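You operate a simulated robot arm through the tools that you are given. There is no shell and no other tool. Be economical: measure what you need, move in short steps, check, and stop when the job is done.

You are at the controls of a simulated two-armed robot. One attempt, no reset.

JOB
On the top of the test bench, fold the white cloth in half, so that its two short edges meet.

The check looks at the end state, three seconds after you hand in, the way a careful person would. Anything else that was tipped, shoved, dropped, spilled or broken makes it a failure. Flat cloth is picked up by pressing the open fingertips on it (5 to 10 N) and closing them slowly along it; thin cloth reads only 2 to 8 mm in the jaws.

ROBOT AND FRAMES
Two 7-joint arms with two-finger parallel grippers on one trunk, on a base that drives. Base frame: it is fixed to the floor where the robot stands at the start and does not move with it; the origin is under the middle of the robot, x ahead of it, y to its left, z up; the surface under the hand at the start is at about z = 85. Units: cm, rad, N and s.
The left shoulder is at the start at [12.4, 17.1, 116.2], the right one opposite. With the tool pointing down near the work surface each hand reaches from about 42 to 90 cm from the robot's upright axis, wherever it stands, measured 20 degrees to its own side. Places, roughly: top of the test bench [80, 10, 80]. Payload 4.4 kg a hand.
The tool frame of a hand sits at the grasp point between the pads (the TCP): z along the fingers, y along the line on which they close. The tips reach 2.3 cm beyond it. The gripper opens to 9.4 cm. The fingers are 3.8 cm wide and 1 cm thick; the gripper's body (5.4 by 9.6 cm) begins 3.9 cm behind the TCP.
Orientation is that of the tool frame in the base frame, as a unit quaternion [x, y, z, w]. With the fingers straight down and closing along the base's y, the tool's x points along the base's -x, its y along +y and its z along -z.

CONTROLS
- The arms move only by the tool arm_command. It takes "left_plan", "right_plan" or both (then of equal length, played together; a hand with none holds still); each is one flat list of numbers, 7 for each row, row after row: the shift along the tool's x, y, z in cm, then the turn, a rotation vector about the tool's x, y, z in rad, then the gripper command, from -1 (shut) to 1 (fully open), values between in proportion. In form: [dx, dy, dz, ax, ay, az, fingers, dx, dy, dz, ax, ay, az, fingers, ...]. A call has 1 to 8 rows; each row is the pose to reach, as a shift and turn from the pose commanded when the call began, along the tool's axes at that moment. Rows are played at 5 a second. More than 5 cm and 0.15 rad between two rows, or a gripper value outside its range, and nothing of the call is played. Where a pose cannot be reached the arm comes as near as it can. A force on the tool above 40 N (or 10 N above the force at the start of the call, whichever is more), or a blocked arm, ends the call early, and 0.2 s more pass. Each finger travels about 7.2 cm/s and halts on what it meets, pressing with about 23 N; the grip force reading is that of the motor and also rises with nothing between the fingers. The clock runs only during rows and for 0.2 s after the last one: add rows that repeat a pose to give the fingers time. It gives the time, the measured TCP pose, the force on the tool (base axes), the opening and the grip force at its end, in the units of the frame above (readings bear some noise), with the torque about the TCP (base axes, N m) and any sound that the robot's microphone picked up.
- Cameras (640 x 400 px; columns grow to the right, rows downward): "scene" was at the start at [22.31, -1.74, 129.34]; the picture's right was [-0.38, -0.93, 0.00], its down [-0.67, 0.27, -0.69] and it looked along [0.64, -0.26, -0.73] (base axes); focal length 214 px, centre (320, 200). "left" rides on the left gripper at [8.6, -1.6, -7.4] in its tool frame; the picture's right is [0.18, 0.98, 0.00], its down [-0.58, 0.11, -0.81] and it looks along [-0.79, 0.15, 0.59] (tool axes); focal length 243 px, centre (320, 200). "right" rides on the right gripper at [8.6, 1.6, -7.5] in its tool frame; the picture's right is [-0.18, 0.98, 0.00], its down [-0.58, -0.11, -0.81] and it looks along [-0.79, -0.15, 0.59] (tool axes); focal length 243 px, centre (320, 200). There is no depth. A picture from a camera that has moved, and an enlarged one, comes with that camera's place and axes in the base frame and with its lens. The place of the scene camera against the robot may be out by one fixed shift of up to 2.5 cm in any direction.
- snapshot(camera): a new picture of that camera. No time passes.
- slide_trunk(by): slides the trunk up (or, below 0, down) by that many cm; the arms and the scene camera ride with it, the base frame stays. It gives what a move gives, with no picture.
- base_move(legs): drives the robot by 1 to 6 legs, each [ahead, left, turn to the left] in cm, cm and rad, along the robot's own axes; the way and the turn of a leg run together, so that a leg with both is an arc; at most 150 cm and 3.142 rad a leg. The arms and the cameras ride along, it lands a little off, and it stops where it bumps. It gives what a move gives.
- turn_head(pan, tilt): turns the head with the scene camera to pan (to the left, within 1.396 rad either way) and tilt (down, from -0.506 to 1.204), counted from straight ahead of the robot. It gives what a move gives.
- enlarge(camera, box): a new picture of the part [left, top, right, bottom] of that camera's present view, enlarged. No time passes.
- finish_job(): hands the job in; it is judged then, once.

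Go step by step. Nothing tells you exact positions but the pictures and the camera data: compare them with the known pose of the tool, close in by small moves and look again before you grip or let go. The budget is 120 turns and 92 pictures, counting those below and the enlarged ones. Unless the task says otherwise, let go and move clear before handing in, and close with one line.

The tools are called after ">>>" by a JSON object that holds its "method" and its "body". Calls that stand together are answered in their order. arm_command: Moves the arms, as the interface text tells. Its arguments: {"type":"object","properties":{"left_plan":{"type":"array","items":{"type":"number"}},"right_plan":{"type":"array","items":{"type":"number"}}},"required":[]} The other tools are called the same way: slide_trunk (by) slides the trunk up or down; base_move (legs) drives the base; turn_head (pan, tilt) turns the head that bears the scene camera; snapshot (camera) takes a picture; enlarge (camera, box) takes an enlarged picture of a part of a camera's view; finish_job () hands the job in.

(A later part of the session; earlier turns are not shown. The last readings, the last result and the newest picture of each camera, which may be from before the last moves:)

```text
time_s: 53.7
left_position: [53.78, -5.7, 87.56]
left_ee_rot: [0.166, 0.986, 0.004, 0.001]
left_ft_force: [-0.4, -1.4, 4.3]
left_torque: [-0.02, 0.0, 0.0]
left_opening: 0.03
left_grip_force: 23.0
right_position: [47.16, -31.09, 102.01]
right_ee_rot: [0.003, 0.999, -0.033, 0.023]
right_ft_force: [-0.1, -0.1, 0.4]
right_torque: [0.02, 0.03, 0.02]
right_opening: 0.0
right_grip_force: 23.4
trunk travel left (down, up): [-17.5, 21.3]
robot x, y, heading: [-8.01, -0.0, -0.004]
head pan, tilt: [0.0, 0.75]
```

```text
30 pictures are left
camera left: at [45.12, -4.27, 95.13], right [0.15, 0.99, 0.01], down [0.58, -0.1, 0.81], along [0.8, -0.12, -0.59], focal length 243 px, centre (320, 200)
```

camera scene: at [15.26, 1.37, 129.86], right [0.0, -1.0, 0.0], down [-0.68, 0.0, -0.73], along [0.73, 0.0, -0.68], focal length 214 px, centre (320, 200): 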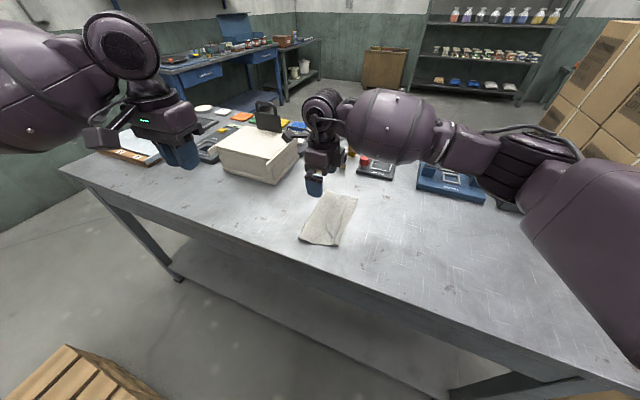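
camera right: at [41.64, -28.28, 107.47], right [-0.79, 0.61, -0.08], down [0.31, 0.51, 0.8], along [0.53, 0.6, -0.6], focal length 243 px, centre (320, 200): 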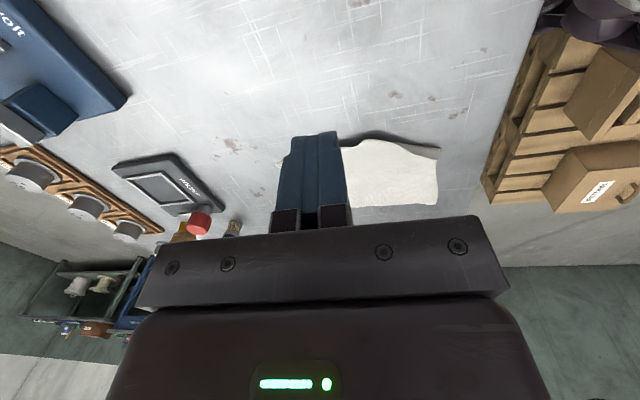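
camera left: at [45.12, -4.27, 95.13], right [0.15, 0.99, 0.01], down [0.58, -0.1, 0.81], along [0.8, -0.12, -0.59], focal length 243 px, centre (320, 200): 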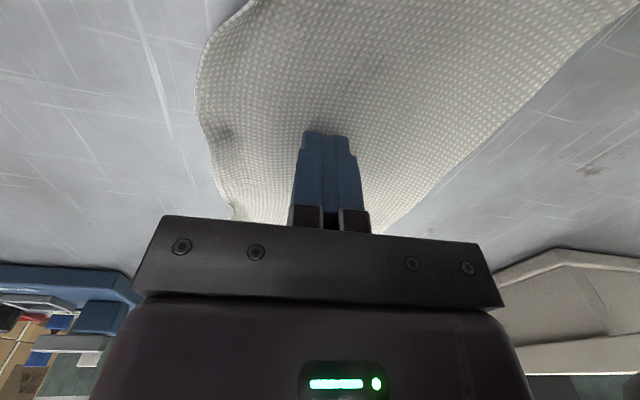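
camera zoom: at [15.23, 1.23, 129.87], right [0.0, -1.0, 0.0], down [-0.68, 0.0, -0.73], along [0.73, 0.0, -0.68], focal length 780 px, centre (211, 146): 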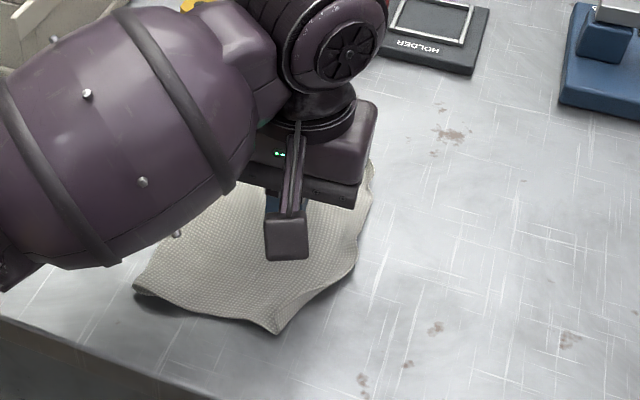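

The whole cloth moved together, so the layers don't slip this way. I'll lift off and plan to re-pinch just the overhanging lip with the right hand and set it back.

>>> {"method": "arm_command", "body": {"left_plan": [0, 0, -2, 0, 0, 0, -1, 0, 0, -6, 0, 0, 0, -1, 0, 2, -10, 0, 0, 0, -1, 0, 6, -14, 0, 0, 0, -1, 0, 10, -17, 0, 0, 0, -1, 0, 14, -18, 0, 0, 0, -1, 0, 18, -18, 0, 0, 0, -1, 0, 22, -18, 0, 0, 0, -1]}}

>>> {"method": "enlarge", "body": {"camera": "scene", "box": [280, 170, 390, 260]}}

```text
refused: row 4 steps farther than a row can; nothing moved
```

```text
4.44 times, centred on (335, 215) of scene
camera zoom: at [15.23, 1.23, 129.87], right [0.0, -1.0, 0.0], down [-0.68, 0.0, -0.73], along [0.73, 0.0, -0.68], focal length 953 px, centre (253, 133)
```

zoom: 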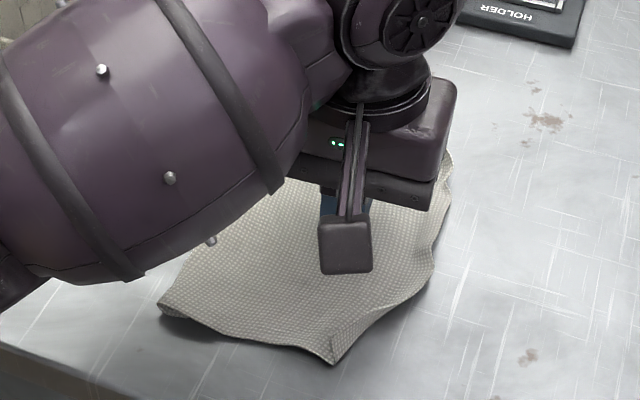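

>>> {"method": "arm_command", "body": {"left_plan": [0, 0, -2, 0, 0, 0, -1, 0, 0, -6, 0, 0, 0, -1, 0, 2, -10, 0, 0, 0, -1, 0, 5, -13, 0, 0, 0, -1, 0, 9, -15, 0, 0, 0, -1, 0, 13, -16, 0, 0, 0, -1, 0, 17, -16, 0, 0, 0, -1, 0, 21, -16, 0, 0, 0, -1]}}

>>> {"method": "enlarge", "body": {"camera": "scene", "box": [280, 170, 390, 260]}}

```text
time_s: 55.5
left_position: [60.78, 14.16, 103.6]
left_ee_rot: [0.167, 0.986, 0.004, 0.001]
left_ft_force: [0.7, 0.3, 0.4]
left_torque: [-0.02, -0.01, 0.0]
left_opening: 0.0
left_grip_force: 23.1
right_position: [47.19, -30.98, 102.12]
right_ee_rot: [0.002, 0.999, -0.033, 0.023]
right_ft_force: [0.6, -0.2, 0.2]
right_torque: [0.0, -0.02, 0.0]
right_opening: 0.01
right_grip_force: 22.5
trunk travel left (down, up): [-17.5, 21.3]
robot x, y, heading: [-8.09, -0.11, -0.002]
head pan, tilt: [0.0, 0.75]
```

```text
4.44 times, centred on (335, 215) of scene
camera zoom: at [15.27, 1.29, 129.86], right [0.0, -1.0, 0.0], down [-0.68, 0.0, -0.73], along [0.73, 0.0, -0.68], focal length 953 px, centre (253, 133)
```

zoom: 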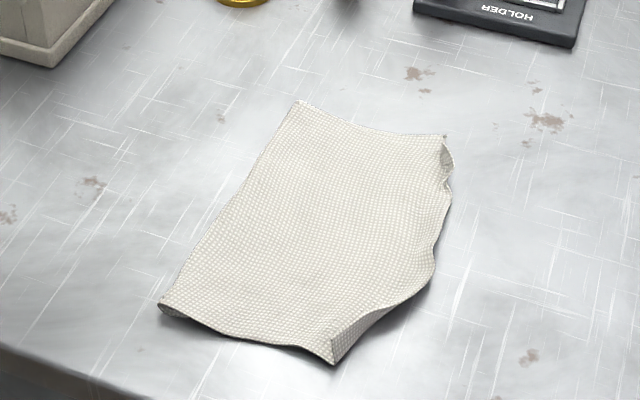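

Mid-edge overhang is about 2–3 cm with the corners close. I'll bring the right hand (closing across the edge, narrow opening) over the mid-edge lip.

>>> {"method": "arm_command", "body": {"right_plan": [-1.01, 3.67, 1.41, -0.0095, 0.0095, 0.059, -0.8, -2.02, 7.33, 2.82, -0.019, 0.019, 0.118, -0.6, -3.03, 11, 4.23, -0.0285, 0.0285, 0.177, -0.45, -4.03, 14.67, 5.63, -0.038, 0.038, 0.236, -0.45, -5.04, 18.33, 7.04, -0.0475, 0.0475, 0.295, -0.45, -6.05, 22, 8.45, -0.057, 0.057, 0.354, -0.45, -6.05, 22, 8.45, -0.057, 0.057, 0.354, -0.45]}}

>>> {"method": "snapshot", "body": {"camera": "right"}}

```text
time_s: 57.1
left_position: [60.71, 14.04, 103.6]
left_ee_rot: [0.166, 0.986, 0.004, 0.001]
left_ft_force: [0.3, 0.6, -0.3]
left_torque: [0.0, -0.03, 0.0]
left_opening: 0.0
left_grip_force: 23.1
right_position: [53.82, -9.54, 92.48]
right_ee_rot: [0.179, 0.984, 0.0, 0.002]
right_ft_force: [0.4, 0.6, 0.3]
right_torque: [0.01, -0.02, 0.01]
right_opening: 2.6
right_grip_force: 0.2
trunk travel left (down, up): [-17.5, 21.3]
robot x, y, heading: [-7.74, -0.37, -0.001]
head pan, tilt: [0.0, 0.75]
```

```text
27 pictures are left
camera right: at [46.31, -4.97, 99.91], right [0.52, 0.85, 0.0], down [0.5, -0.31, 0.81], along [0.69, -0.42, -0.59], focal length 243 px, centre (320, 200)
```

right: 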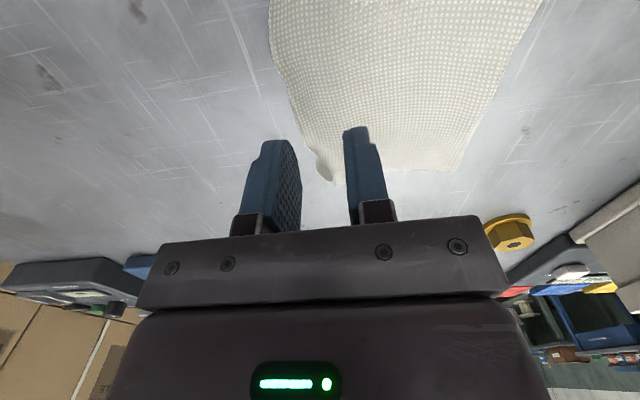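

The edge is about 1.9 cm right of the grasp point; I'll shift 1.2 cm right and lower.

>>> {"method": "arm_command", "body": {"right_plan": [0, -1.2, 1.5, 0, 0, 0, -0.45, 0, -1.2, 3, 0, 0, 0, -0.45, 0, -1.2, 4.2, 0, 0, 0, -0.45, 0, -1.2, 4.75, 0, 0, 0, -0.45, 0, -1.2, 4.75, 0, 0, 0, -0.45]}}

>>> {"method": "snapshot", "body": {"camera": "right"}}

```text
time_s: 58.3
left_position: [60.79, 14.11, 103.57]
left_ee_rot: [0.167, 0.986, 0.004, 0.001]
left_ft_force: [0.5, -0.2, -0.4]
left_torque: [-0.01, 0.01, 0.01]
left_opening: 0.0
left_grip_force: 23.4
right_position: [53.38, -10.65, 87.56]
right_ee_rot: [0.178, 0.984, 0.001, 0.001]
right_ft_force: [0.7, -0.5, 0.1]
right_torque: [-0.01, -0.02, -0.01]
right_opening: 2.58
right_grip_force: 0.0
trunk travel left (down, up): [-17.5, 21.3]
robot x, y, heading: [-7.98, -0.06, -0.004]
head pan, tilt: [0.0, 0.75]
```

```text
26 pictures are left
camera right: at [45.86, -6.14, 95.07], right [0.52, 0.86, 0.0], down [0.5, -0.31, 0.81], along [0.69, -0.42, -0.59], focal length 243 px, centre (320, 200)
```

right: 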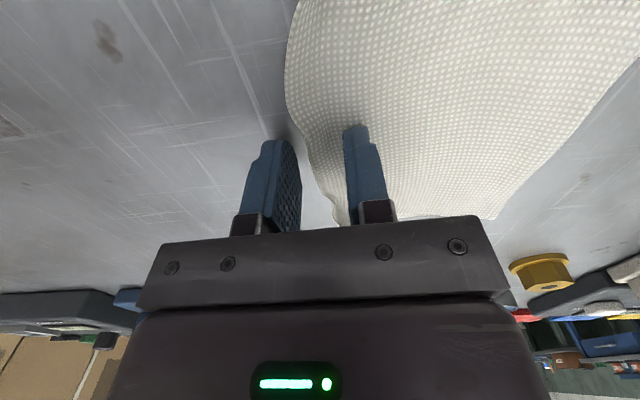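

The fingers straddle the lip well. Press lightly and close slowly.

>>> {"method": "arm_command", "body": {"right_plan": [0, 0, 0.1, 0, 0, 0, -0.45, 0, 0, 0.2, 0, 0, 0, -0.45, 0, 0, 0.2, 0, 0, 0, -0.45]}}

```text
time_s: 59.1
left_position: [60.72, 14.09, 103.62]
left_ee_rot: [0.167, 0.986, 0.004, 0.001]
left_ft_force: [0.6, 0.3, -0.2]
left_torque: [0.02, -0.02, -0.01]
left_opening: 0.02
left_grip_force: 23.3
right_position: [53.55, -10.69, 87.58]
right_ee_rot: [0.178, 0.984, 0.001, 0.001]
right_ft_force: [0.4, -0.3, 1.1]
right_torque: [0.05, -0.02, 0.03]
right_opening: 2.58
right_grip_force: 0.1
trunk travel left (down, up): [-17.5, 21.3]
robot x, y, heading: [-7.87, -0.18, -0.004]
head pan, tilt: [0.0, 0.75]
```

>>> {"method": "arm_command", "body": {"right_plan": [0, 0, 0.06, 0, 0, 0, -0.45, 0, 0, 0.1, 0, 0, 0, -0.55, 0, 0, 0.1, 0, 0, 0, -0.65, 0, 0, 0.1, 0, 0, 0, -0.75, 0, 0, 0.1, 0, 0, 0, -0.85, 0, 0, 0.1, 0, 0, 0, -0.95, 0, 0, 0.1, 0, 0, 0, -1, 0, 0, 0.1, 0, 0, 0, -1]}}

>>> {"method": "snapshot", "body": {"camera": "right"}}

```text
time_s: 60.9
left_position: [60.77, 14.03, 103.68]
left_ee_rot: [0.167, 0.986, 0.005, 0.002]
left_ft_force: [-0.1, -0.2, -0.3]
left_torque: [-0.04, 0.0, 0.02]
left_opening: 0.0
left_grip_force: 22.6
right_position: [53.33, -10.8, 87.5]
right_ee_rot: [0.179, 0.984, 0.001, 0.001]
right_ft_force: [0.9, -0.5, 12.8]
right_torque: [0.08, -0.08, -0.04]
right_opening: 0.18
right_grip_force: 22.9
trunk travel left (down, up): [-17.5, 21.3]
robot x, y, heading: [-7.61, -0.42, 0.001]
head pan, tilt: [0.0, 0.75]
```

```text
25 pictures are left
camera right: at [45.83, -6.19, 94.87], right [0.52, 0.86, 0.0], down [0.5, -0.31, 0.81], along [0.69, -0.42, -0.59], focal length 243 px, centre (320, 200)
```

right: 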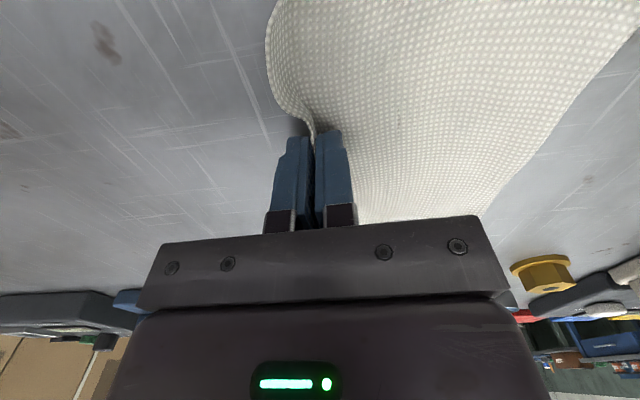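

Lip gripped (1.8 mm). Lift 3 cm and check that only the upper layer comes.

>>> {"method": "arm_command", "body": {"right_plan": [0, 0, -1, 0, 0, 0, -1, 0, 0.3, -2, 0, 0, 0, -1, 0, 0.8, -3, 0, 0, 0, -1, 0, 1.2, -3.5, 0, 0, 0, -1]}}

>>> {"method": "enlarge", "body": {"camera": "scene", "box": [280, 170, 390, 260]}}

>>> {"method": "snapshot", "body": {"camera": "right"}}

```text
time_s: 61.9
left_position: [60.73, 14.02, 103.67]
left_ee_rot: [0.167, 0.986, 0.004, 0.001]
left_ft_force: [-0.7, -0.3, -0.3]
left_torque: [0.0, 0.03, 0.03]
left_opening: 0.01
left_grip_force: 23.3
right_position: [53.74, -9.74, 90.83]
right_ee_rot: [0.179, 0.984, 0.001, 0.0]
right_ft_force: [-0.5, 0.5, 0.2]
right_torque: [0.03, 0.01, 0.0]
right_opening: 0.2
right_grip_force: 22.9
trunk travel left (down, up): [-17.5, 21.3]
robot x, y, heading: [-7.96, 0.16, -0.001]
head pan, tilt: [0.0, 0.75]
```

```text
4.44 times, centred on (335, 215) of scene
camera zoom: at [15.26, 1.24, 129.86], right [0.0, -1.0, 0.0], down [-0.68, 0.0, -0.73], along [0.73, 0.0, -0.68], focal length 953 px, centre (253, 133)
```

zoom: 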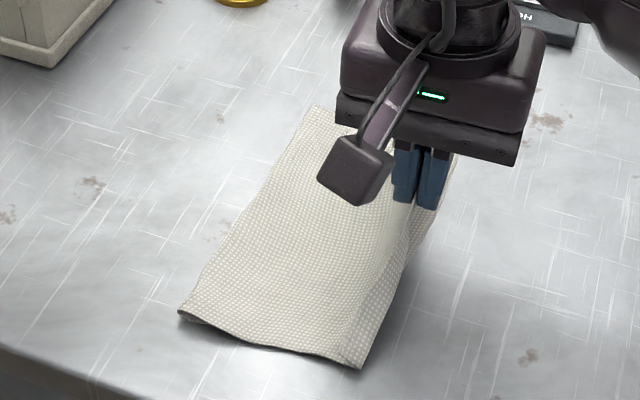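

```text
23 pictures are left
camera right: at [46.25, -5.11, 98.33], right [0.52, 0.86, 0.0], down [0.51, -0.31, 0.81], along [0.69, -0.42, -0.59], focal length 243 px, centre (320, 200)
```

right: 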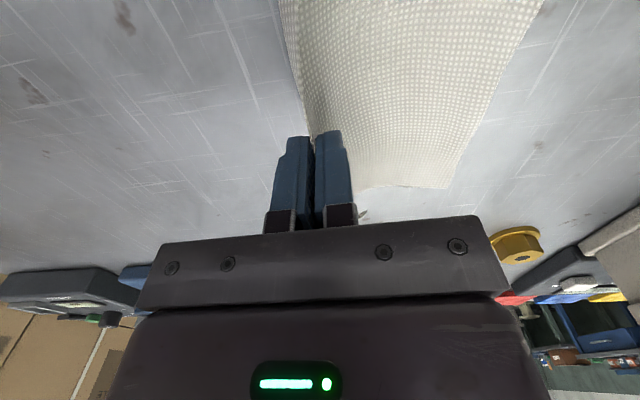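

Only the upper layer lifted, and the lower edge now lies straight beneath. I'll tilt the hand well over so the lip points outward, and lower it onto the lower edge.

>>> {"method": "arm_command", "body": {"right_plan": [0, 0, 0.2, -0.121, 0, 0, -1, 0, 0, 0.5, -0.243, 0, 0, -1, 0, -0.1, 0.9, -0.364, 0, 0, -1, 0, -0.2, 1.4, -0.486, 0, 0, -1, 0, -0.3, 1.9, -0.607, 0, 0, -1, 0, -0.3, 2.4, -0.729, 0, 0, -1, 0, -0.3, 2.8, -0.85, 0, 0, -1, 0, -0.3, 2.8, -0.85, 0, 0, -1]}}

>>> {"method": "enlarge", "body": {"camera": "scene", "box": [280, 170, 390, 260]}}

>>> {"method": "snapshot", "body": {"camera": "right"}}

```text
time_s: 63.7
left_position: [60.78, 13.99, 103.62]
left_ee_rot: [0.168, 0.986, 0.004, 0.0]
left_ft_force: [-0.7, 0.4, -0.3]
left_torque: [-0.01, -0.01, 0.05]
left_opening: 0.0
left_grip_force: 23.2
right_position: [53.65, -9.86, 88.15]
right_ee_rot: [0.163, 0.896, 0.407, 0.075]
right_ft_force: [-0.1, -0.6, -1.1]
right_torque: [-0.03, 0.0, -0.02]
right_opening: 0.21
right_grip_force: 23.0
trunk travel left (down, up): [-17.5, 21.3]
robot x, y, heading: [-8.01, -0.02, -0.002]
head pan, tilt: [0.0, 0.75]
```

```text
4.44 times, centred on (335, 215) of scene
camera zoom: at [15.26, 1.24, 129.86], right [0.0, -1.0, 0.0], down [-0.68, 0.0, -0.73], along [0.73, 0.0, -0.68], focal length 953 px, centre (253, 133)
```

zoom: 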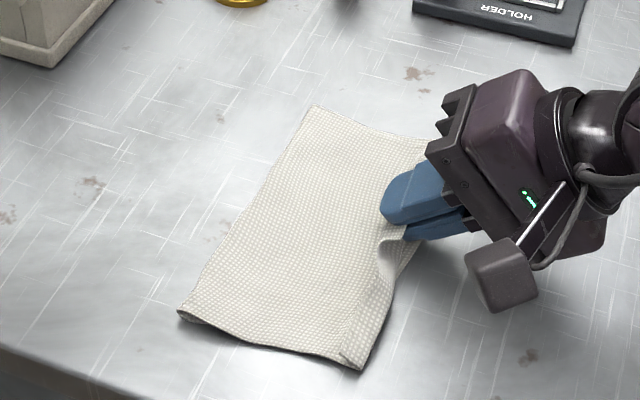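

```text
21 pictures are left
camera right: at [43.96, -11.18, 94.17], right [0.4, 0.54, 0.74], down [0.3, -0.84, 0.45], along [0.86, 0.05, -0.5], focal length 243 px, centre (320, 200)
```

right: 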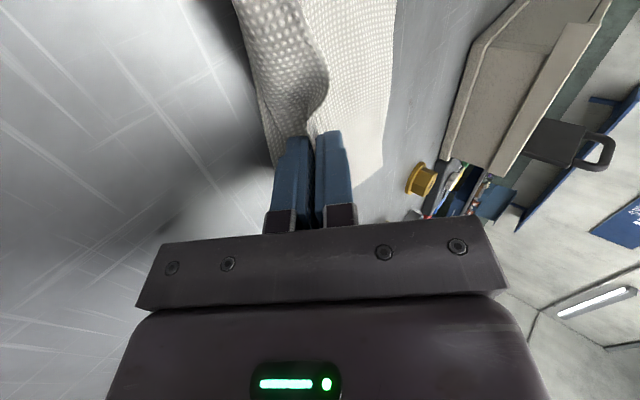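

The lip now points outward. I'll shift 0.7 cm toward the lower edge, open a little and withdraw along the fingers.

>>> {"method": "arm_command", "body": {"right_plan": [0, -0.3, -0.2, 0, 0, 0, -1, 0, -0.61, -0.39, 0, 0, 0, -1, 0, -0.45, -0.5, 0, 0, 0, -0.9, 0, -0.27, -0.69, 0, 0, 0, -0.75, 0, -0.27, -0.69, 0, 0, 0, -0.7, 0, -0.27, -2, 0, 0, 0, -0.7, 0, -0.27, -4, 0, 0, 0, -0.7, 0, -0.27, -6.5, 0, 0, 0, -0.7]}}

>>> {"method": "enlarge", "body": {"camera": "scene", "box": [280, 170, 390, 260]}}

>>> {"method": "snapshot", "body": {"camera": "right"}}

```text
time_s: 65.5
left_position: [60.68, 14.08, 103.62]
left_ee_rot: [0.166, 0.986, 0.004, 0.002]
left_ft_force: [0.5, -0.4, 0.0]
left_torque: [0.02, 0.0, -0.01]
left_opening: 0.03
left_grip_force: 23.1
right_position: [51.98, -14.81, 92.22]
right_ee_rot: [0.162, 0.896, 0.406, 0.075]
right_ft_force: [0.5, -0.5, 0.0]
right_torque: [-0.03, 0.0, -0.01]
right_opening: 1.4
right_grip_force: 0.1
trunk travel left (down, up): [-17.5, 21.3]
robot x, y, heading: [-8.09, 0.17, -0.002]
head pan, tilt: [0.0, 0.75]
```

```text
4.44 times, centred on (335, 215) of scene
camera zoom: at [15.21, 1.21, 129.88], right [0.0, -1.0, 0.0], down [-0.68, 0.0, -0.73], along [0.73, 0.0, -0.68], focal length 953 px, centre (253, 133)
```

zoom: 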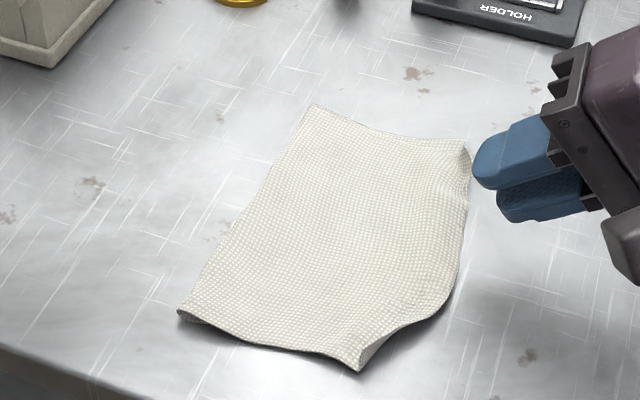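

```text
19 pictures are left
camera right: at [42.24, -16.03, 98.35], right [0.4, 0.54, 0.74], down [0.31, -0.84, 0.45], along [0.86, 0.05, -0.5], focal length 243 px, centre (320, 200)
```

right: 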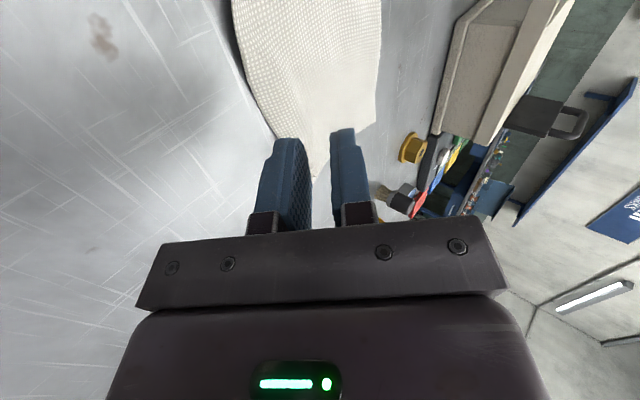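

The lip lies outward now, but the slack ran back out when the hand withdrew, so the fold line itself must shift about 1 cm left. Plan: re-grip the lip, set it back ~2.5 cm, pin with the left hand while the right lets go, then press the slack into the fold. First re-align the right hand.

>>> {"method": "arm_command", "body": {"right_plan": [0, 1.1, -1, 0.12, 0, 0, -0.6, 0.1, 1.8, -0.5, 0.24, 0, 0, -0.45, 0.2, 2.4, 0, 0.36, 0, 0, -0.45, 0.24, 2.8, 0.5, 0.48, 0, 0, -0.45, 0.24, 3.13, 1.28, 0.61, 0, 0, -0.45, 0.24, 3.13, 1.28, 0.73, 0, 0, -0.45, 0.24, 3.13, 1.28, 0.85, 0, 0, -0.45, 0.24, 3.13, 1.28, 0.85, 0, 0, -0.45]}}

>>> {"method": "snapshot", "body": {"camera": "right"}}

```text
time_s: 67.3
left_position: [60.69, 14.09, 103.6]
left_ee_rot: [0.167, 0.986, 0.005, 0.001]
left_ft_force: [0.3, 0.0, -0.2]
left_torque: [0.0, 0.0, -0.01]
left_opening: 0.0
left_grip_force: 23.2
right_position: [52.73, -11.66, 93.62]
right_ee_rot: [0.178, 0.984, 0.0, 0.001]
right_ft_force: [-0.5, 0.1, 1.0]
right_torque: [-0.03, 0.01, -0.02]
right_opening: 2.58
right_grip_force: 0.1
trunk travel left (down, up): [-17.5, 21.3]
robot x, y, heading: [-8.06, -0.35, 0.001]
head pan, tilt: [0.0, 0.75]
```

```text
18 pictures are left
camera right: at [45.2, -7.17, 101.06], right [0.52, 0.86, 0.0], down [0.51, -0.31, 0.81], along [0.69, -0.42, -0.59], focal length 243 px, centre (320, 200)
```

right: 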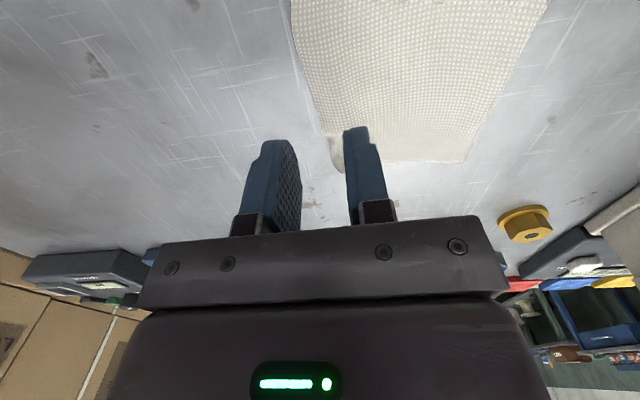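

Aligned with the lip 0.7 cm outside the grasp point. Lower, press and close.

>>> {"method": "arm_command", "body": {"right_plan": [0, 0, 2.5, 0, 0, 0, -0.45, 0, 0, 5, 0, 0, 0, -0.45, 0, 0, 5.8, 0, 0, 0, -0.45, 0, 0, 6.1, 0, 0, 0, -0.45, 0, 0, 6.2, 0, 0, 0, -0.45, 0, 0, 6.2, 0, 0, 0, -0.45]}}

```text
time_s: 68.7
left_position: [60.7, 14.07, 103.66]
left_ee_rot: [0.167, 0.986, 0.004, 0.001]
left_ft_force: [0.6, 0.6, -0.5]
left_torque: [0.04, 0.0, 0.04]
left_opening: 0.01
left_grip_force: 22.9
right_position: [52.72, -11.81, 87.54]
right_ee_rot: [0.179, 0.984, 0.001, 0.001]
right_ft_force: [-0.8, 0.4, 4.0]
right_torque: [0.06, -0.04, 0.06]
right_opening: 2.56
right_grip_force: 0.1
trunk travel left (down, up): [-17.5, 21.3]
robot x, y, heading: [-7.53, -0.45, -0.003]
head pan, tilt: [0.0, 0.75]
```

>>> {"method": "arm_command", "body": {"right_plan": [0, 0, 0.03, 0, 0, 0, -0.45, 0, 0, 0.06, 0, 0, 0, -0.55, 0, 0, 0.06, 0, 0, 0, -0.65, 0, 0, 0.06, 0, 0, 0, -0.75, 0, 0, 0.06, 0, 0, 0, -0.85, 0, 0, 0.06, 0, 0, 0, -0.95, 0, 0, 0.06, 0, 0, 0, -1, 0, 0, 0.06, 0, 0, 0, -1]}}

>>> {"method": "arm_command", "body": {"right_plan": [0, 0.2, -1, 0, 0, 0, -1, 0, 0.8, -2, 0, 0, 0, -1, 0, 1.6, -3, 0, 0, 0, -1, 0, 2.4, -3.5, 0, 0, 0, -1, 0, 3.2, -3.5, 0, 0, 0, -1, 0, 4, -3.3, 0, 0, 0, -1]}}

>>> {"method": "enlarge", "body": {"camera": "scene", "box": [280, 170, 390, 260]}}

```text
time_s: 70.5
left_position: [60.73, 14.09, 103.59]
left_ee_rot: [0.167, 0.986, 0.004, 0.002]
left_ft_force: [-0.6, -0.2, -1.1]
left_torque: [-0.01, -0.02, -0.01]
left_opening: 0.0
left_grip_force: 23.5
right_position: [52.64, -11.87, 87.43]
right_ee_rot: [0.179, 0.984, 0.0, 0.002]
right_ft_force: [0.0, 0.7, 11.0]
right_torque: [0.1, -0.06, 0.03]
right_opening: 0.25
right_grip_force: 23.2
trunk travel left (down, up): [-17.5, 21.3]
robot x, y, heading: [-7.84, 0.06, -0.001]
head pan, tilt: [0.0, 0.75]
```

```text
time_s: 71.9
left_position: [60.72, 14.12, 103.64]
left_ee_rot: [0.167, 0.986, 0.004, 0.001]
left_ft_force: [-0.3, -0.2, 0.0]
left_torque: [-0.01, 0.02, -0.02]
left_opening: 0.0
left_grip_force: 23.4
right_position: [54.27, -7.9, 90.64]
right_ee_rot: [0.179, 0.984, 0.0, 0.0]
right_ft_force: [0.0, 0.2, 0.1]
right_torque: [0.01, -0.01, 0.0]
right_opening: 0.21
right_grip_force: 23.0
trunk travel left (down, up): [-17.5, 21.3]
robot x, y, heading: [-7.93, -0.1, 0.002]
head pan, tilt: [0.0, 0.75]
```

```text
4.44 times, centred on (335, 215) of scene
camera zoom: at [15.28, 1.24, 129.85], right [0.0, -1.0, 0.0], down [-0.68, 0.0, -0.73], along [0.73, 0.0, -0.68], focal length 953 px, centre (253, 133)
```

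zoom: 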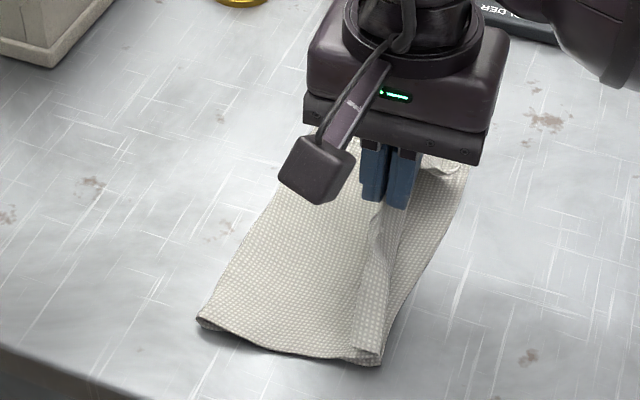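

The lower edge is exposed by about 2–3 cm now. Tilt and lay the lip so its end comes to the lower edge.

>>> {"method": "arm_command", "body": {"right_plan": [0, -0.4, 0.1, -0.121, 0, 0, -1, 0, -0.9, 0.4, -0.243, 0, 0, -1, 0, -1.4, 0.8, -0.364, 0, 0, -1, 0, -1.9, 1.3, -0.486, 0, 0, -1, 0, -2.4, 1.8, -0.607, 0, 0, -1, 0, -2.9, 2.3, -0.729, 0, 0, -1, 0, -3.4, 2.75, -0.85, 0, 0, -1, 0, -3.4, 2.75, -0.85, 0, 0, -1], "left_plan": [0, -2.4, 1.1, 0, 0, 0, -1, 0, -4.8, 2.2, 0, 0, 0, -1, 0, -7.2, 3.3, 0, 0, 0, -1, 0, -9.6, 4.4, 0, 0, 0, -1, 0, -12, 5.5, 0, 0, 0, -1, 0, -14.4, 6.6, 0, 0, 0, -1, 0, -16.8, 7.7, 0, 0, 0, -1, 0, -19.2, 9, 0, 0, 0, -1]}}

>>> {"method": "snapshot", "body": {"camera": "right"}}

>>> {"method": "enlarge", "body": {"camera": "scene", "box": [280, 150, 410, 260]}}

```text
time_s: 73.7
left_position: [54.38, -4.04, 94.37]
left_ee_rot: [0.167, 0.986, 0.004, 0.001]
left_ft_force: [-0.7, -0.6, -0.4]
left_torque: [-0.04, -0.03, -0.01]
left_opening: 0.01
left_grip_force: 23.2
right_position: [53.04, -11.34, 88.08]
right_ee_rot: [0.163, 0.896, 0.406, 0.075]
right_ft_force: [0.0, -0.3, 0.1]
right_torque: [-0.03, 0.0, 0.02]
right_opening: 0.23
right_grip_force: 22.9
trunk travel left (down, up): [-17.5, 21.3]
robot x, y, heading: [-8.21, 0.14, -0.001]
head pan, tilt: [0.0, 0.75]
```

```text
16 pictures are left
camera right: at [43.27, -12.42, 94.04], right [0.4, 0.54, 0.74], down [0.3, -0.84, 0.45], along [0.86, 0.05, -0.5], focal length 243 px, centre (320, 200)
```

right: 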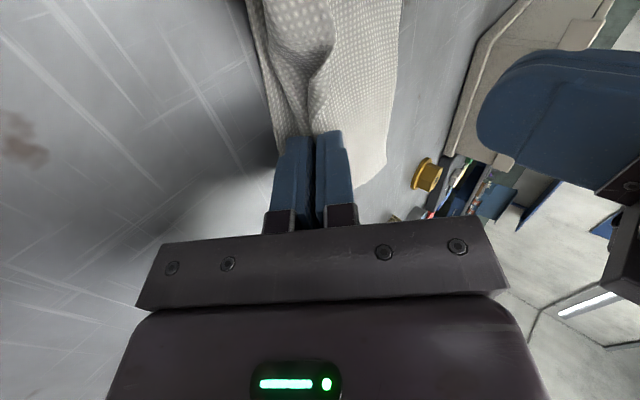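

```text
3.64 times, centred on (345, 205) of scene
camera zoom: at [15.28, 1.21, 129.85], right [0.0, -1.0, 0.0], down [-0.68, 0.0, -0.73], along [0.73, 0.0, -0.68], focal length 780 px, centre (229, 182)
```

zoom: 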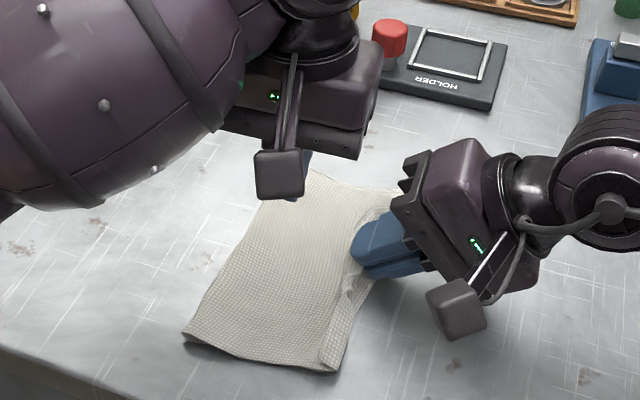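

Good. Now the left hand comes down to pin the upper layer.

>>> {"method": "arm_command", "body": {"left_plan": [0, 0.8, 2, 0, 0, 0, -1, 0, 0.8, 4, 0, 0, 0, -1, 0, 0.8, 6, 0, 0, 0, -1, 0, 0.8, 6.6, 0, 0, 0, -1, 0, 0.8, 6.9, 0, 0, 0, -1, 0, 0.8, 7.0, 0, 0, 0, -1, 0, 0.8, 7.0, 0, 0, 0, -1]}}

```text
time_s: 75.3
left_position: [54.72, -3.08, 87.48]
left_ee_rot: [0.167, 0.986, 0.004, 0.001]
left_ft_force: [0.5, 0.2, 0.2]
left_torque: [0.01, -0.02, 0.0]
left_opening: 0.03
left_grip_force: 22.9
right_position: [52.86, -11.18, 87.94]
right_ee_rot: [0.162, 0.896, 0.406, 0.075]
right_ft_force: [0.2, 1.3, 0.0]
right_torque: [-0.04, 0.01, 0.01]
right_opening: 0.25
right_grip_force: 23.3
trunk travel left (down, up): [-17.5, 21.3]
robot x, y, heading: [-7.58, -0.08, -0.005]
head pan, tilt: [0.0, 0.75]
```

>>> {"method": "arm_command", "body": {"left_plan": [0, 0, 0.12, 0, 0, 0, -1, 0, 0, 0.24, 0, 0, 0, -1, 0, 0, 0.24, 0, 0, 0, -1]}}

```text
time_s: 76.1
left_position: [54.68, -3.15, 87.52]
left_ee_rot: [0.166, 0.986, 0.004, 0.002]
left_ft_force: [0.7, 1.4, 13.2]
left_torque: [0.0, 0.11, -0.01]
left_opening: 0.01
left_grip_force: 23.1
right_position: [52.91, -11.3, 88.16]
right_ee_rot: [0.162, 0.896, 0.406, 0.075]
right_ft_force: [-0.6, -0.5, 0.7]
right_torque: [-0.04, 0.02, 0.02]
right_opening: 0.26
right_grip_force: 23.0
trunk travel left (down, up): [-17.5, 21.3]
robot x, y, heading: [-7.8, -0.08, 0.004]
head pan, tilt: [0.0, 0.75]
```

Pinned at 13 N. Release with the right hand and withdraw.

>>> {"method": "arm_command", "body": {"right_plan": [0, 0.15, -0.13, 0, 0, 0, -0.9, 0, 0.3, -0.26, 0, 0, 0, -0.75, 0, 0.4, -0.34, 0, 0, 0, -0.62, 0, 0.4, -0.34, 0, 0, 0, -0.62, 0, 0.4, -1.5, 0, 0, 0, -0.62, 0, 0.4, -3, 0, 0, 0, -0.62, 0, 0.4, -5, 0, 0, 0, -0.62, 0, 0.4, -8, 0, 0, 0, -0.62]}}

>>> {"method": "enlarge", "body": {"camera": "scene", "box": [280, 150, 410, 260]}}

```text
time_s: 77.9
left_position: [54.6, -3.11, 87.54]
left_ee_rot: [0.167, 0.986, 0.005, 0.003]
left_ft_force: [1.9, 1.3, 27.1]
left_torque: [0.0, 0.08, -0.02]
left_opening: 0.0
left_grip_force: 23.0
right_position: [50.84, -16.66, 93.67]
right_ee_rot: [0.162, 0.896, 0.406, 0.075]
right_ft_force: [-0.1, -0.5, -0.3]
right_torque: [-0.02, 0.03, -0.03]
right_opening: 1.76
right_grip_force: 0.0
trunk travel left (down, up): [-17.5, 21.3]
robot x, y, heading: [-8.22, 0.07, -0.0]
head pan, tilt: [0.0, 0.75]
```

```text
3.64 times, centred on (345, 205) of scene
camera zoom: at [15.07, 1.23, 129.92], right [0.0, -1.0, 0.0], down [-0.68, 0.0, -0.73], along [0.73, 0.0, -0.68], focal length 780 px, centre (229, 182)
```

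zoom: 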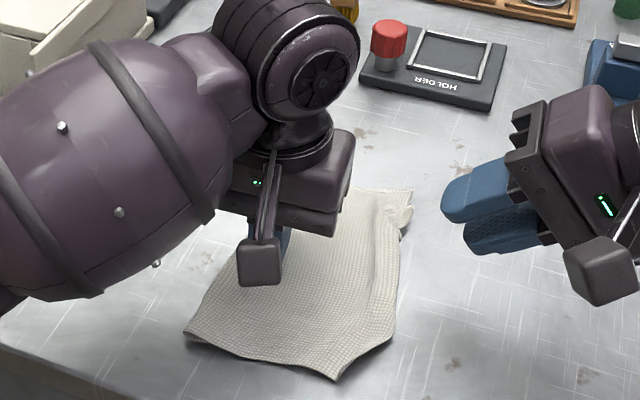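

Now lift the left slightly, pat once nearer the fold, and withdraw to look.

>>> {"method": "arm_command", "body": {"left_plan": [0, 0, -1, 0, 0, 0, -1, 0, 1.7, -1, 0, 0, 0, -1, 0, 1.7, -0.3, 0, 0, 0, -1, 0, 1.7, -0.08, 0, 0, 0, -1, 0, 1.7, -2, 0, 0, 0, -1, 0, 1.7, -6, 0, 0, 0, -1, 0, 4, -10, 0, 0, 0, -1, 0, 7, -14, 0, 0, 0, -1]}}

>>> {"method": "arm_command", "body": {"left_plan": [0, 4, -1, 0, 0, 0, -1, 0, 8, -2, 0, 0, 0, -1, 0, 12, -2, 0, 0, 0, -1], "right_plan": [0, -2, -2, 0, 0, 0, -0.62, 0, -4, -4, 0, 0, 0, -0.62, 0, -5, -6, 0, 0, 0, -0.62]}}

>>> {"method": "enlarge", "body": {"camera": "scene", "box": [280, 170, 390, 260]}}

```text
time_s: 79.7
left_position: [56.75, 3.36, 101.55]
left_ee_rot: [0.167, 0.986, 0.004, 0.002]
left_ft_force: [-0.3, 1.1, 0.0]
left_torque: [-0.03, -0.03, -0.03]
left_opening: 0.01
left_grip_force: 23.0
right_position: [50.89, -16.51, 93.71]
right_ee_rot: [0.163, 0.896, 0.406, 0.074]
right_ft_force: [-0.9, -0.2, -0.1]
right_torque: [-0.03, 0.0, 0.0]
right_opening: 1.77
right_grip_force: 0.0
trunk travel left (down, up): [-17.5, 21.3]
robot x, y, heading: [-8.05, -0.1, 0.004]
head pan, tilt: [0.0, 0.75]
```

```text
time_s: 80.5
left_position: [61.0, 14.61, 103.74]
left_ee_rot: [0.167, 0.986, 0.004, 0.0]
left_ft_force: [0.9, -1.0, -0.1]
left_torque: [-0.02, 0.03, -0.02]
left_opening: 0.0
left_grip_force: 22.7
right_position: [48.14, -23.91, 93.78]
right_ee_rot: [0.163, 0.896, 0.406, 0.075]
right_ft_force: [0.2, -0.5, -0.3]
right_torque: [0.0, 0.0, -0.01]
right_opening: 1.79
right_grip_force: 0.1
trunk travel left (down, up): [-17.5, 21.3]
robot x, y, heading: [-7.76, 0.03, 0.003]
head pan, tilt: [0.0, 0.75]
```

```text
4.44 times, centred on (335, 215) of scene
camera zoom: at [15.23, 1.29, 129.87], right [0.0, -1.0, 0.0], down [-0.68, 0.0, -0.73], along [0.73, 0.0, -0.68], focal length 953 px, centre (253, 133)
```

zoom: 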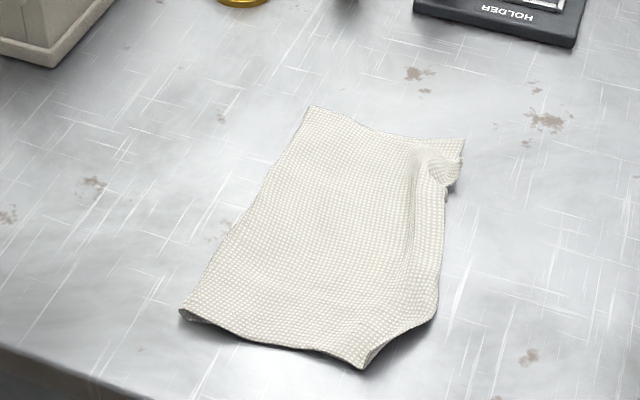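

The middle and far half now meet well; the near third still overhangs ~2.5 cm. I'll repeat the same trick there: bring the right hand upright over the lip near f=47.5.

>>> {"method": "arm_command", "body": {"right_plan": [0.75, 1.1, 1.25, 0.12, 0, 0, -0.45, 1.5, 2.2, 2.5, 0.24, 0, 0, -0.45, 2.25, 3.3, 3.75, 0.36, 0, 0, -0.45, 3, 4.4, 5, 0.48, 0, 0, -0.45, 3.75, 5.5, 6.25, 0.61, 0, 0, -0.45, 4.5, 6.6, 7.5, 0.73, 0, 0, -0.45, 5.2, 7.7, 8.75, 0.85, 0, 0, -0.45, 5.96, 8.84, 10.05, 0.85, 0, 0, -0.45]}}

>>> {"method": "snapshot", "body": {"camera": "right"}}

```text
time_s: 82.3
left_position: [61.01, 14.65, 103.58]
left_ee_rot: [0.167, 0.986, 0.005, 0.0]
left_ft_force: [-0.6, -0.1, 0.0]
left_torque: [0.01, -0.04, -0.01]
left_opening: 0.0
left_grip_force: 23.0
right_position: [47.34, -9.26, 93.92]
right_ee_rot: [0.18, 0.984, -0.001, 0.001]
right_ft_force: [0.2, -0.5, 0.3]
right_torque: [0.01, -0.05, 0.02]
right_opening: 2.59
right_grip_force: 0.1
trunk travel left (down, up): [-17.5, 21.3]
robot x, y, heading: [-7.65, 0.15, 0.002]
head pan, tilt: [0.0, 0.75]
```

```text
12 pictures are left
camera right: at [39.84, -4.6, 101.16], right [0.52, 0.86, 0.0], down [0.5, -0.31, 0.81], along [0.69, -0.42, -0.59], focal length 243 px, centre (320, 200)
```

right: 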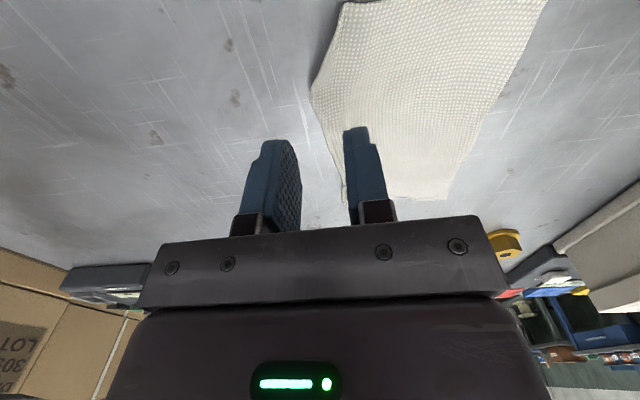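

Aligned on the bulge. Lower and grip.

>>> {"method": "arm_command", "body": {"right_plan": [0, 0, 2.5, 0, 0, 0, -0.45, 0, 0, 5, 0, 0, 0, -0.45, 0, 0, 6, 0, 0, 0, -0.45, 0, 0, 6.4, 0, 0, 0, -0.45, 0, 0, 6.5, 0, 0, 0, -0.45, 0, 0, 6.5, 0, 0, 0, -0.45]}}

```text
time_s: 83.7
left_position: [60.82, 14.73, 103.8]
left_ee_rot: [0.167, 0.986, 0.004, 0.002]
left_ft_force: [0.5, -0.9, 0.1]
left_torque: [0.01, 0.01, -0.06]
left_opening: 0.01
left_grip_force: 23.1
right_position: [47.3, -9.28, 87.42]
right_ee_rot: [0.18, 0.984, 0.002, 0.003]
right_ft_force: [-1.6, -1.1, 19.4]
right_torque: [0.38, -0.17, 0.0]
right_opening: 2.53
right_grip_force: 0.1
trunk travel left (down, up): [-17.5, 21.3]
robot x, y, heading: [-7.99, 0.2, 0.003]
head pan, tilt: [0.0, 0.75]
```

>>> {"method": "arm_command", "body": {"right_plan": [0, 0, -0.12, 0, 0, 0, -0.45, 0, 0, -0.12, 0, 0, 0, -0.55, 0, 0, -0.12, 0, 0, 0, -0.65, 0, 0, -0.12, 0, 0, 0, -0.75, 0, 0, -0.12, 0, 0, 0, -0.85, 0, 0, -0.12, 0, 0, 0, -0.95, 0, 0, -0.12, 0, 0, 0, -1, 0, 0, -0.12, 0, 0, 0, -1]}}

>>> {"method": "arm_command", "body": {"right_plan": [0, 0.2, -1, 0, 0, 0, -1, 0, 0.8, -2, 0, 0, 0, -1, 0, 1.6, -3, 0, 0, 0, -1, 0, 2.4, -3.5, 0, 0, 0, -1, 0, 2.8, -3.5, 0, 0, 0, -1]}}

>>> {"method": "enlarge", "body": {"camera": "scene", "box": [280, 170, 390, 260]}}

```text
time_s: 85.5
left_position: [60.95, 14.53, 103.69]
left_ee_rot: [0.167, 0.986, 0.003, 0.002]
left_ft_force: [1.0, -0.2, -0.5]
left_torque: [0.01, -0.01, 0.03]
left_opening: 0.02
left_grip_force: 22.8
right_position: [47.33, -9.21, 87.38]
right_ee_rot: [0.179, 0.984, 0.0, 0.002]
right_ft_force: [2.2, 2.0, 24.7]
right_torque: [0.25, -0.31, 0.02]
right_opening: 0.26
right_grip_force: 23.0
trunk travel left (down, up): [-17.5, 21.3]
robot x, y, heading: [-7.83, -0.12, -0.0]
head pan, tilt: [0.0, 0.75]
```

```text
time_s: 86.7
left_position: [61.09, 14.48, 103.54]
left_ee_rot: [0.168, 0.986, 0.005, 0.0]
left_ft_force: [0.2, -0.6, -0.1]
left_torque: [0.02, 0.0, -0.04]
left_opening: 0.0
left_grip_force: 23.3
right_position: [48.38, -6.73, 90.85]
right_ee_rot: [0.179, 0.984, 0.001, 0.0]
right_ft_force: [0.2, 0.8, -0.4]
right_torque: [0.02, 0.01, -0.01]
right_opening: 0.23
right_grip_force: 22.7
trunk travel left (down, up): [-17.5, 21.3]
robot x, y, heading: [-7.79, -0.09, -0.0]
head pan, tilt: [0.0, 0.75]
```

```text
4.44 times, centred on (335, 215) of scene
camera zoom: at [15.27, 1.23, 129.85], right [0.0, -1.0, 0.0], down [-0.68, 0.0, -0.73], along [0.73, 0.0, -0.68], focal length 953 px, centre (253, 133)
```

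zoom: 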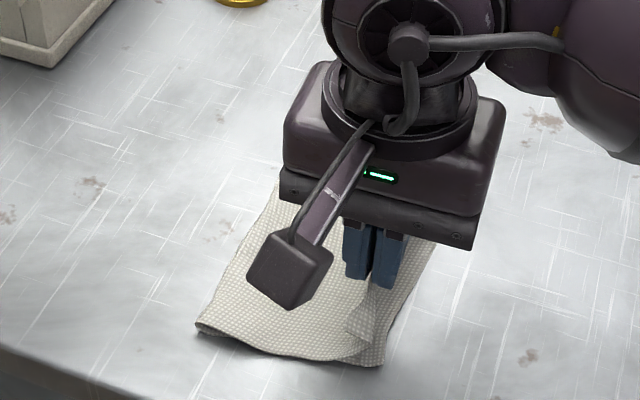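

The upper lip is lifted with the lower edge exposed. Tilt and lay it back, while the left hand comes in to pin.

>>> {"method": "arm_command", "body": {"right_plan": [0, -0.2, 0.1, -0.121, 0, 0, -1, 0, -0.5, 0.4, -0.243, 0, 0, -1, 0, -0.8, 0.8, -0.364, 0, 0, -1, 0, -1.1, 1.3, -0.486, 0, 0, -1, 0, -1.4, 1.8, -0.607, 0, 0, -1, 0, -1.7, 2.4, -0.729, 0, 0, -1, 0, -2.0, 2.9, -0.85, 0, 0, -1, 0, -2.0, 2.9, -0.85, 0, 0, -1], "left_plan": [0.5, -2.36, 1.15, 0, 0, 0, -1, 1, -4.7, 2.3, 0, 0, 0, -1, 1.5, -7.1, 3.45, 0, 0, 0, -1, 2.05, -9.45, 4.6, 0, 0, 0, -1, 2.55, -11.8, 5.75, 0, 0, 0, -1, 3.1, -14.2, 6.9, 0, 0, 0, -1, 3.6, -16.5, 8, 0, 0, 0, -1, 4.1, -18.9, 9.2, 0, 0, 0, -1]}}

>>> {"method": "enlarge", "body": {"camera": "scene", "box": [280, 150, 410, 260]}}

```text
time_s: 88.5
left_position: [50.87, -1.79, 94.33]
left_ee_rot: [0.166, 0.986, 0.004, 0.001]
left_ft_force: [0.6, -0.2, -0.1]
left_torque: [0.02, 0.02, 0.01]
left_opening: 0.01
left_grip_force: 22.9
right_position: [47.6, -8.29, 87.99]
right_ee_rot: [0.162, 0.896, 0.408, 0.075]
right_ft_force: [-0.1, -0.4, -0.8]
right_torque: [-0.04, 0.0, 0.02]
right_opening: 0.24
right_grip_force: 23.3
trunk travel left (down, up): [-17.5, 21.3]
robot x, y, heading: [-7.85, 0.02, -0.001]
head pan, tilt: [0.0, 0.75]
```

```text
3.64 times, centred on (345, 205) of scene
camera zoom: at [15.27, 1.2, 129.86], right [0.0, -1.0, 0.0], down [-0.68, 0.0, -0.73], along [0.73, 0.0, -0.68], focal length 780 px, centre (229, 182)
```

zoom: 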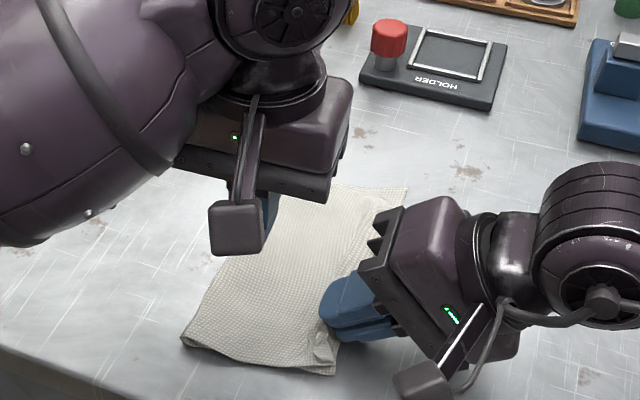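

>>> {"method": "arm_command", "body": {"left_plan": [0, 0.2, 2, 0, 0, 0, -1, 0, 0.2, 4, 0, 0, 0, -1, 0, 0.2, 6, 0, 0, 0, -1, 0, 0.2, 6.7, 0, 0, 0, -1, 0, 0.2, 7.0, 0, 0, 0, -1, 0, 0.2, 7.1, 0, 0, 0, -1, 0, 0.2, 7.1, 0, 0, 0, -1]}}

```text
time_s: 90.3
left_position: [50.98, -1.57, 87.53]
left_ee_rot: [0.168, 0.986, 0.002, 0.005]
left_ft_force: [-1.1, 1.9, 24.1]
left_torque: [0.12, 0.3, -0.01]
left_opening: 0.0
left_grip_force: 23.0
right_position: [47.51, -8.52, 88.09]
right_ee_rot: [0.162, 0.896, 0.406, 0.075]
right_ft_force: [-0.4, -0.4, 0.3]
right_torque: [-0.03, 0.03, 0.03]
right_opening: 0.24
right_grip_force: 23.2
trunk travel left (down, up): [-17.5, 21.3]
robot x, y, heading: [-8.17, 0.1, -0.0]
head pan, tilt: [0.0, 0.75]
stopped in row 7 (left hand): the force on the tool passed its limit at 41 N (the readings are from after the stop); the commanded pose is now the measured one
```

Pinned (24 N). Release and withdraw the right hand.

>>> {"method": "arm_command", "body": {"right_plan": [0, 0.15, -0.13, 0, 0, 0, -0.9, 0, 0.3, -0.26, 0, 0, 0, -0.75, 0, 0.4, -0.34, 0, 0, 0, -0.62, 0, 0.4, -0.34, 0, 0, 0, -0.62, 0, 0.4, -1.5, 0, 0, 0, -0.62, 0, 0.4, -3, 0, 0, 0, -0.62, 0, 0.4, -5, 0, 0, 0, -0.62, 0, 0.4, -8, 0, 0, 0, -0.62], "left_plan": [0, 0, -0.05, 0, 0, 0, -1, 0, 0, -0.05, 0, 0, 0, -1, 0, 0, -0.05, 0, 0, 0, -1, 0, 0, -0.05, 0, 0, 0, -1, 0, 0, -0.05, 0, 0, 0, -1, 0, 0, -0.05, 0, 0, 0, -1, 0, 0, -0.05, 0, 0, 0, -1, 0, 0, -0.05, 0, 0, 0, -1]}}

>>> {"method": "arm_command", "body": {"left_plan": [0, 0, -1, 0, 0, 0, -1, 0, 1.7, -1, 0, 0, 0, -1, 0, 1.7, -0.4, 0, 0, 0, -1, 0, 1.7, -0.15, 0, 0, 0, -1, 0, 1.7, -2, 0, 0, 0, -1, 0, 1.7, -6, 0, 0, 0, -1, 0, 4, -10, 0, 0, 0, -1, 0, 7, -14, 0, 0, 0, -1]}}

>>> {"method": "arm_command", "body": {"left_plan": [0, 4, -1, 0, 0, 0, -1, 0, 8, -2, 0, 0, 0, -1, 0, 12, -2, 0, 0, 0, -1], "right_plan": [0, -2, -2, 0, 0, 0, -0.62, 0, -4, -4, 0, 0, 0, -0.62, 0, -5, -6, 0, 0, 0, -0.62]}}

>>> {"method": "enlarge", "body": {"camera": "scene", "box": [280, 170, 390, 260]}}

```text
time_s: 92.1
left_position: [50.87, -1.72, 87.46]
left_ee_rot: [0.168, 0.986, 0.002, 0.006]
left_ft_force: [2.9, -0.4, 39.0]
left_torque: [0.04, 0.28, -0.01]
left_opening: 0.02
left_grip_force: 23.4
right_position: [45.48, -13.84, 93.86]
right_ee_rot: [0.161, 0.896, 0.407, 0.075]
right_ft_force: [-0.2, -0.2, -0.1]
right_torque: [0.0, 0.01, -0.03]
right_opening: 1.79
right_grip_force: 0.1
trunk travel left (down, up): [-17.5, 21.3]
robot x, y, heading: [-7.84, 0.34, 0.0]
head pan, tilt: [0.0, 0.75]
```

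```text
time_s: 93.9
left_position: [53.19, 4.97, 101.08]
left_ee_rot: [0.167, 0.986, 0.003, 0.004]
left_ft_force: [0.5, -0.2, -0.7]
left_torque: [0.01, -0.04, 0.01]
left_opening: 0.0
left_grip_force: 23.2
right_position: [45.72, -13.92, 93.61]
right_ee_rot: [0.162, 0.896, 0.406, 0.075]
right_ft_force: [-0.3, 0.6, 0.3]
right_torque: [0.03, -0.05, 0.01]
right_opening: 1.8
right_grip_force: 0.1
trunk travel left (down, up): [-17.5, 21.3]
robot x, y, heading: [-7.89, -0.35, 0.008]
head pan, tilt: [0.0, 0.75]
```

```text
time_s: 94.7
left_position: [57.17, 16.3, 103.66]
left_ee_rot: [0.168, 0.986, 0.004, 0.005]
left_ft_force: [-0.8, 0.4, -0.4]
left_torque: [-0.02, 0.0, 0.04]
left_opening: 0.0
left_grip_force: 23.0
right_position: [42.81, -21.17, 93.83]
right_ee_rot: [0.162, 0.896, 0.407, 0.075]
right_ft_force: [-0.6, 0.5, 0.2]
right_torque: [0.0, -0.01, -0.01]
right_opening: 1.8
right_grip_force: 0.1
trunk travel left (down, up): [-17.5, 21.3]
robot x, y, heading: [-7.88, 0.19, -0.001]
head pan, tilt: [0.0, 0.75]
```

```text
4.44 times, centred on (335, 215) of scene
camera zoom: at [15.21, 1.28, 129.88], right [0.0, -1.0, 0.0], down [-0.68, 0.0, -0.73], along [0.73, 0.0, -0.68], focal length 953 px, centre (253, 133)
```

zoom: 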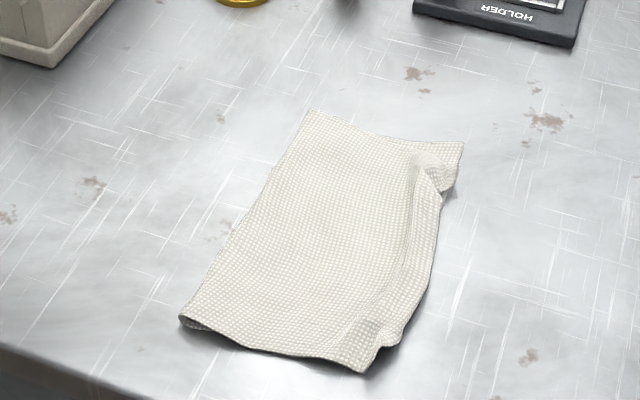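

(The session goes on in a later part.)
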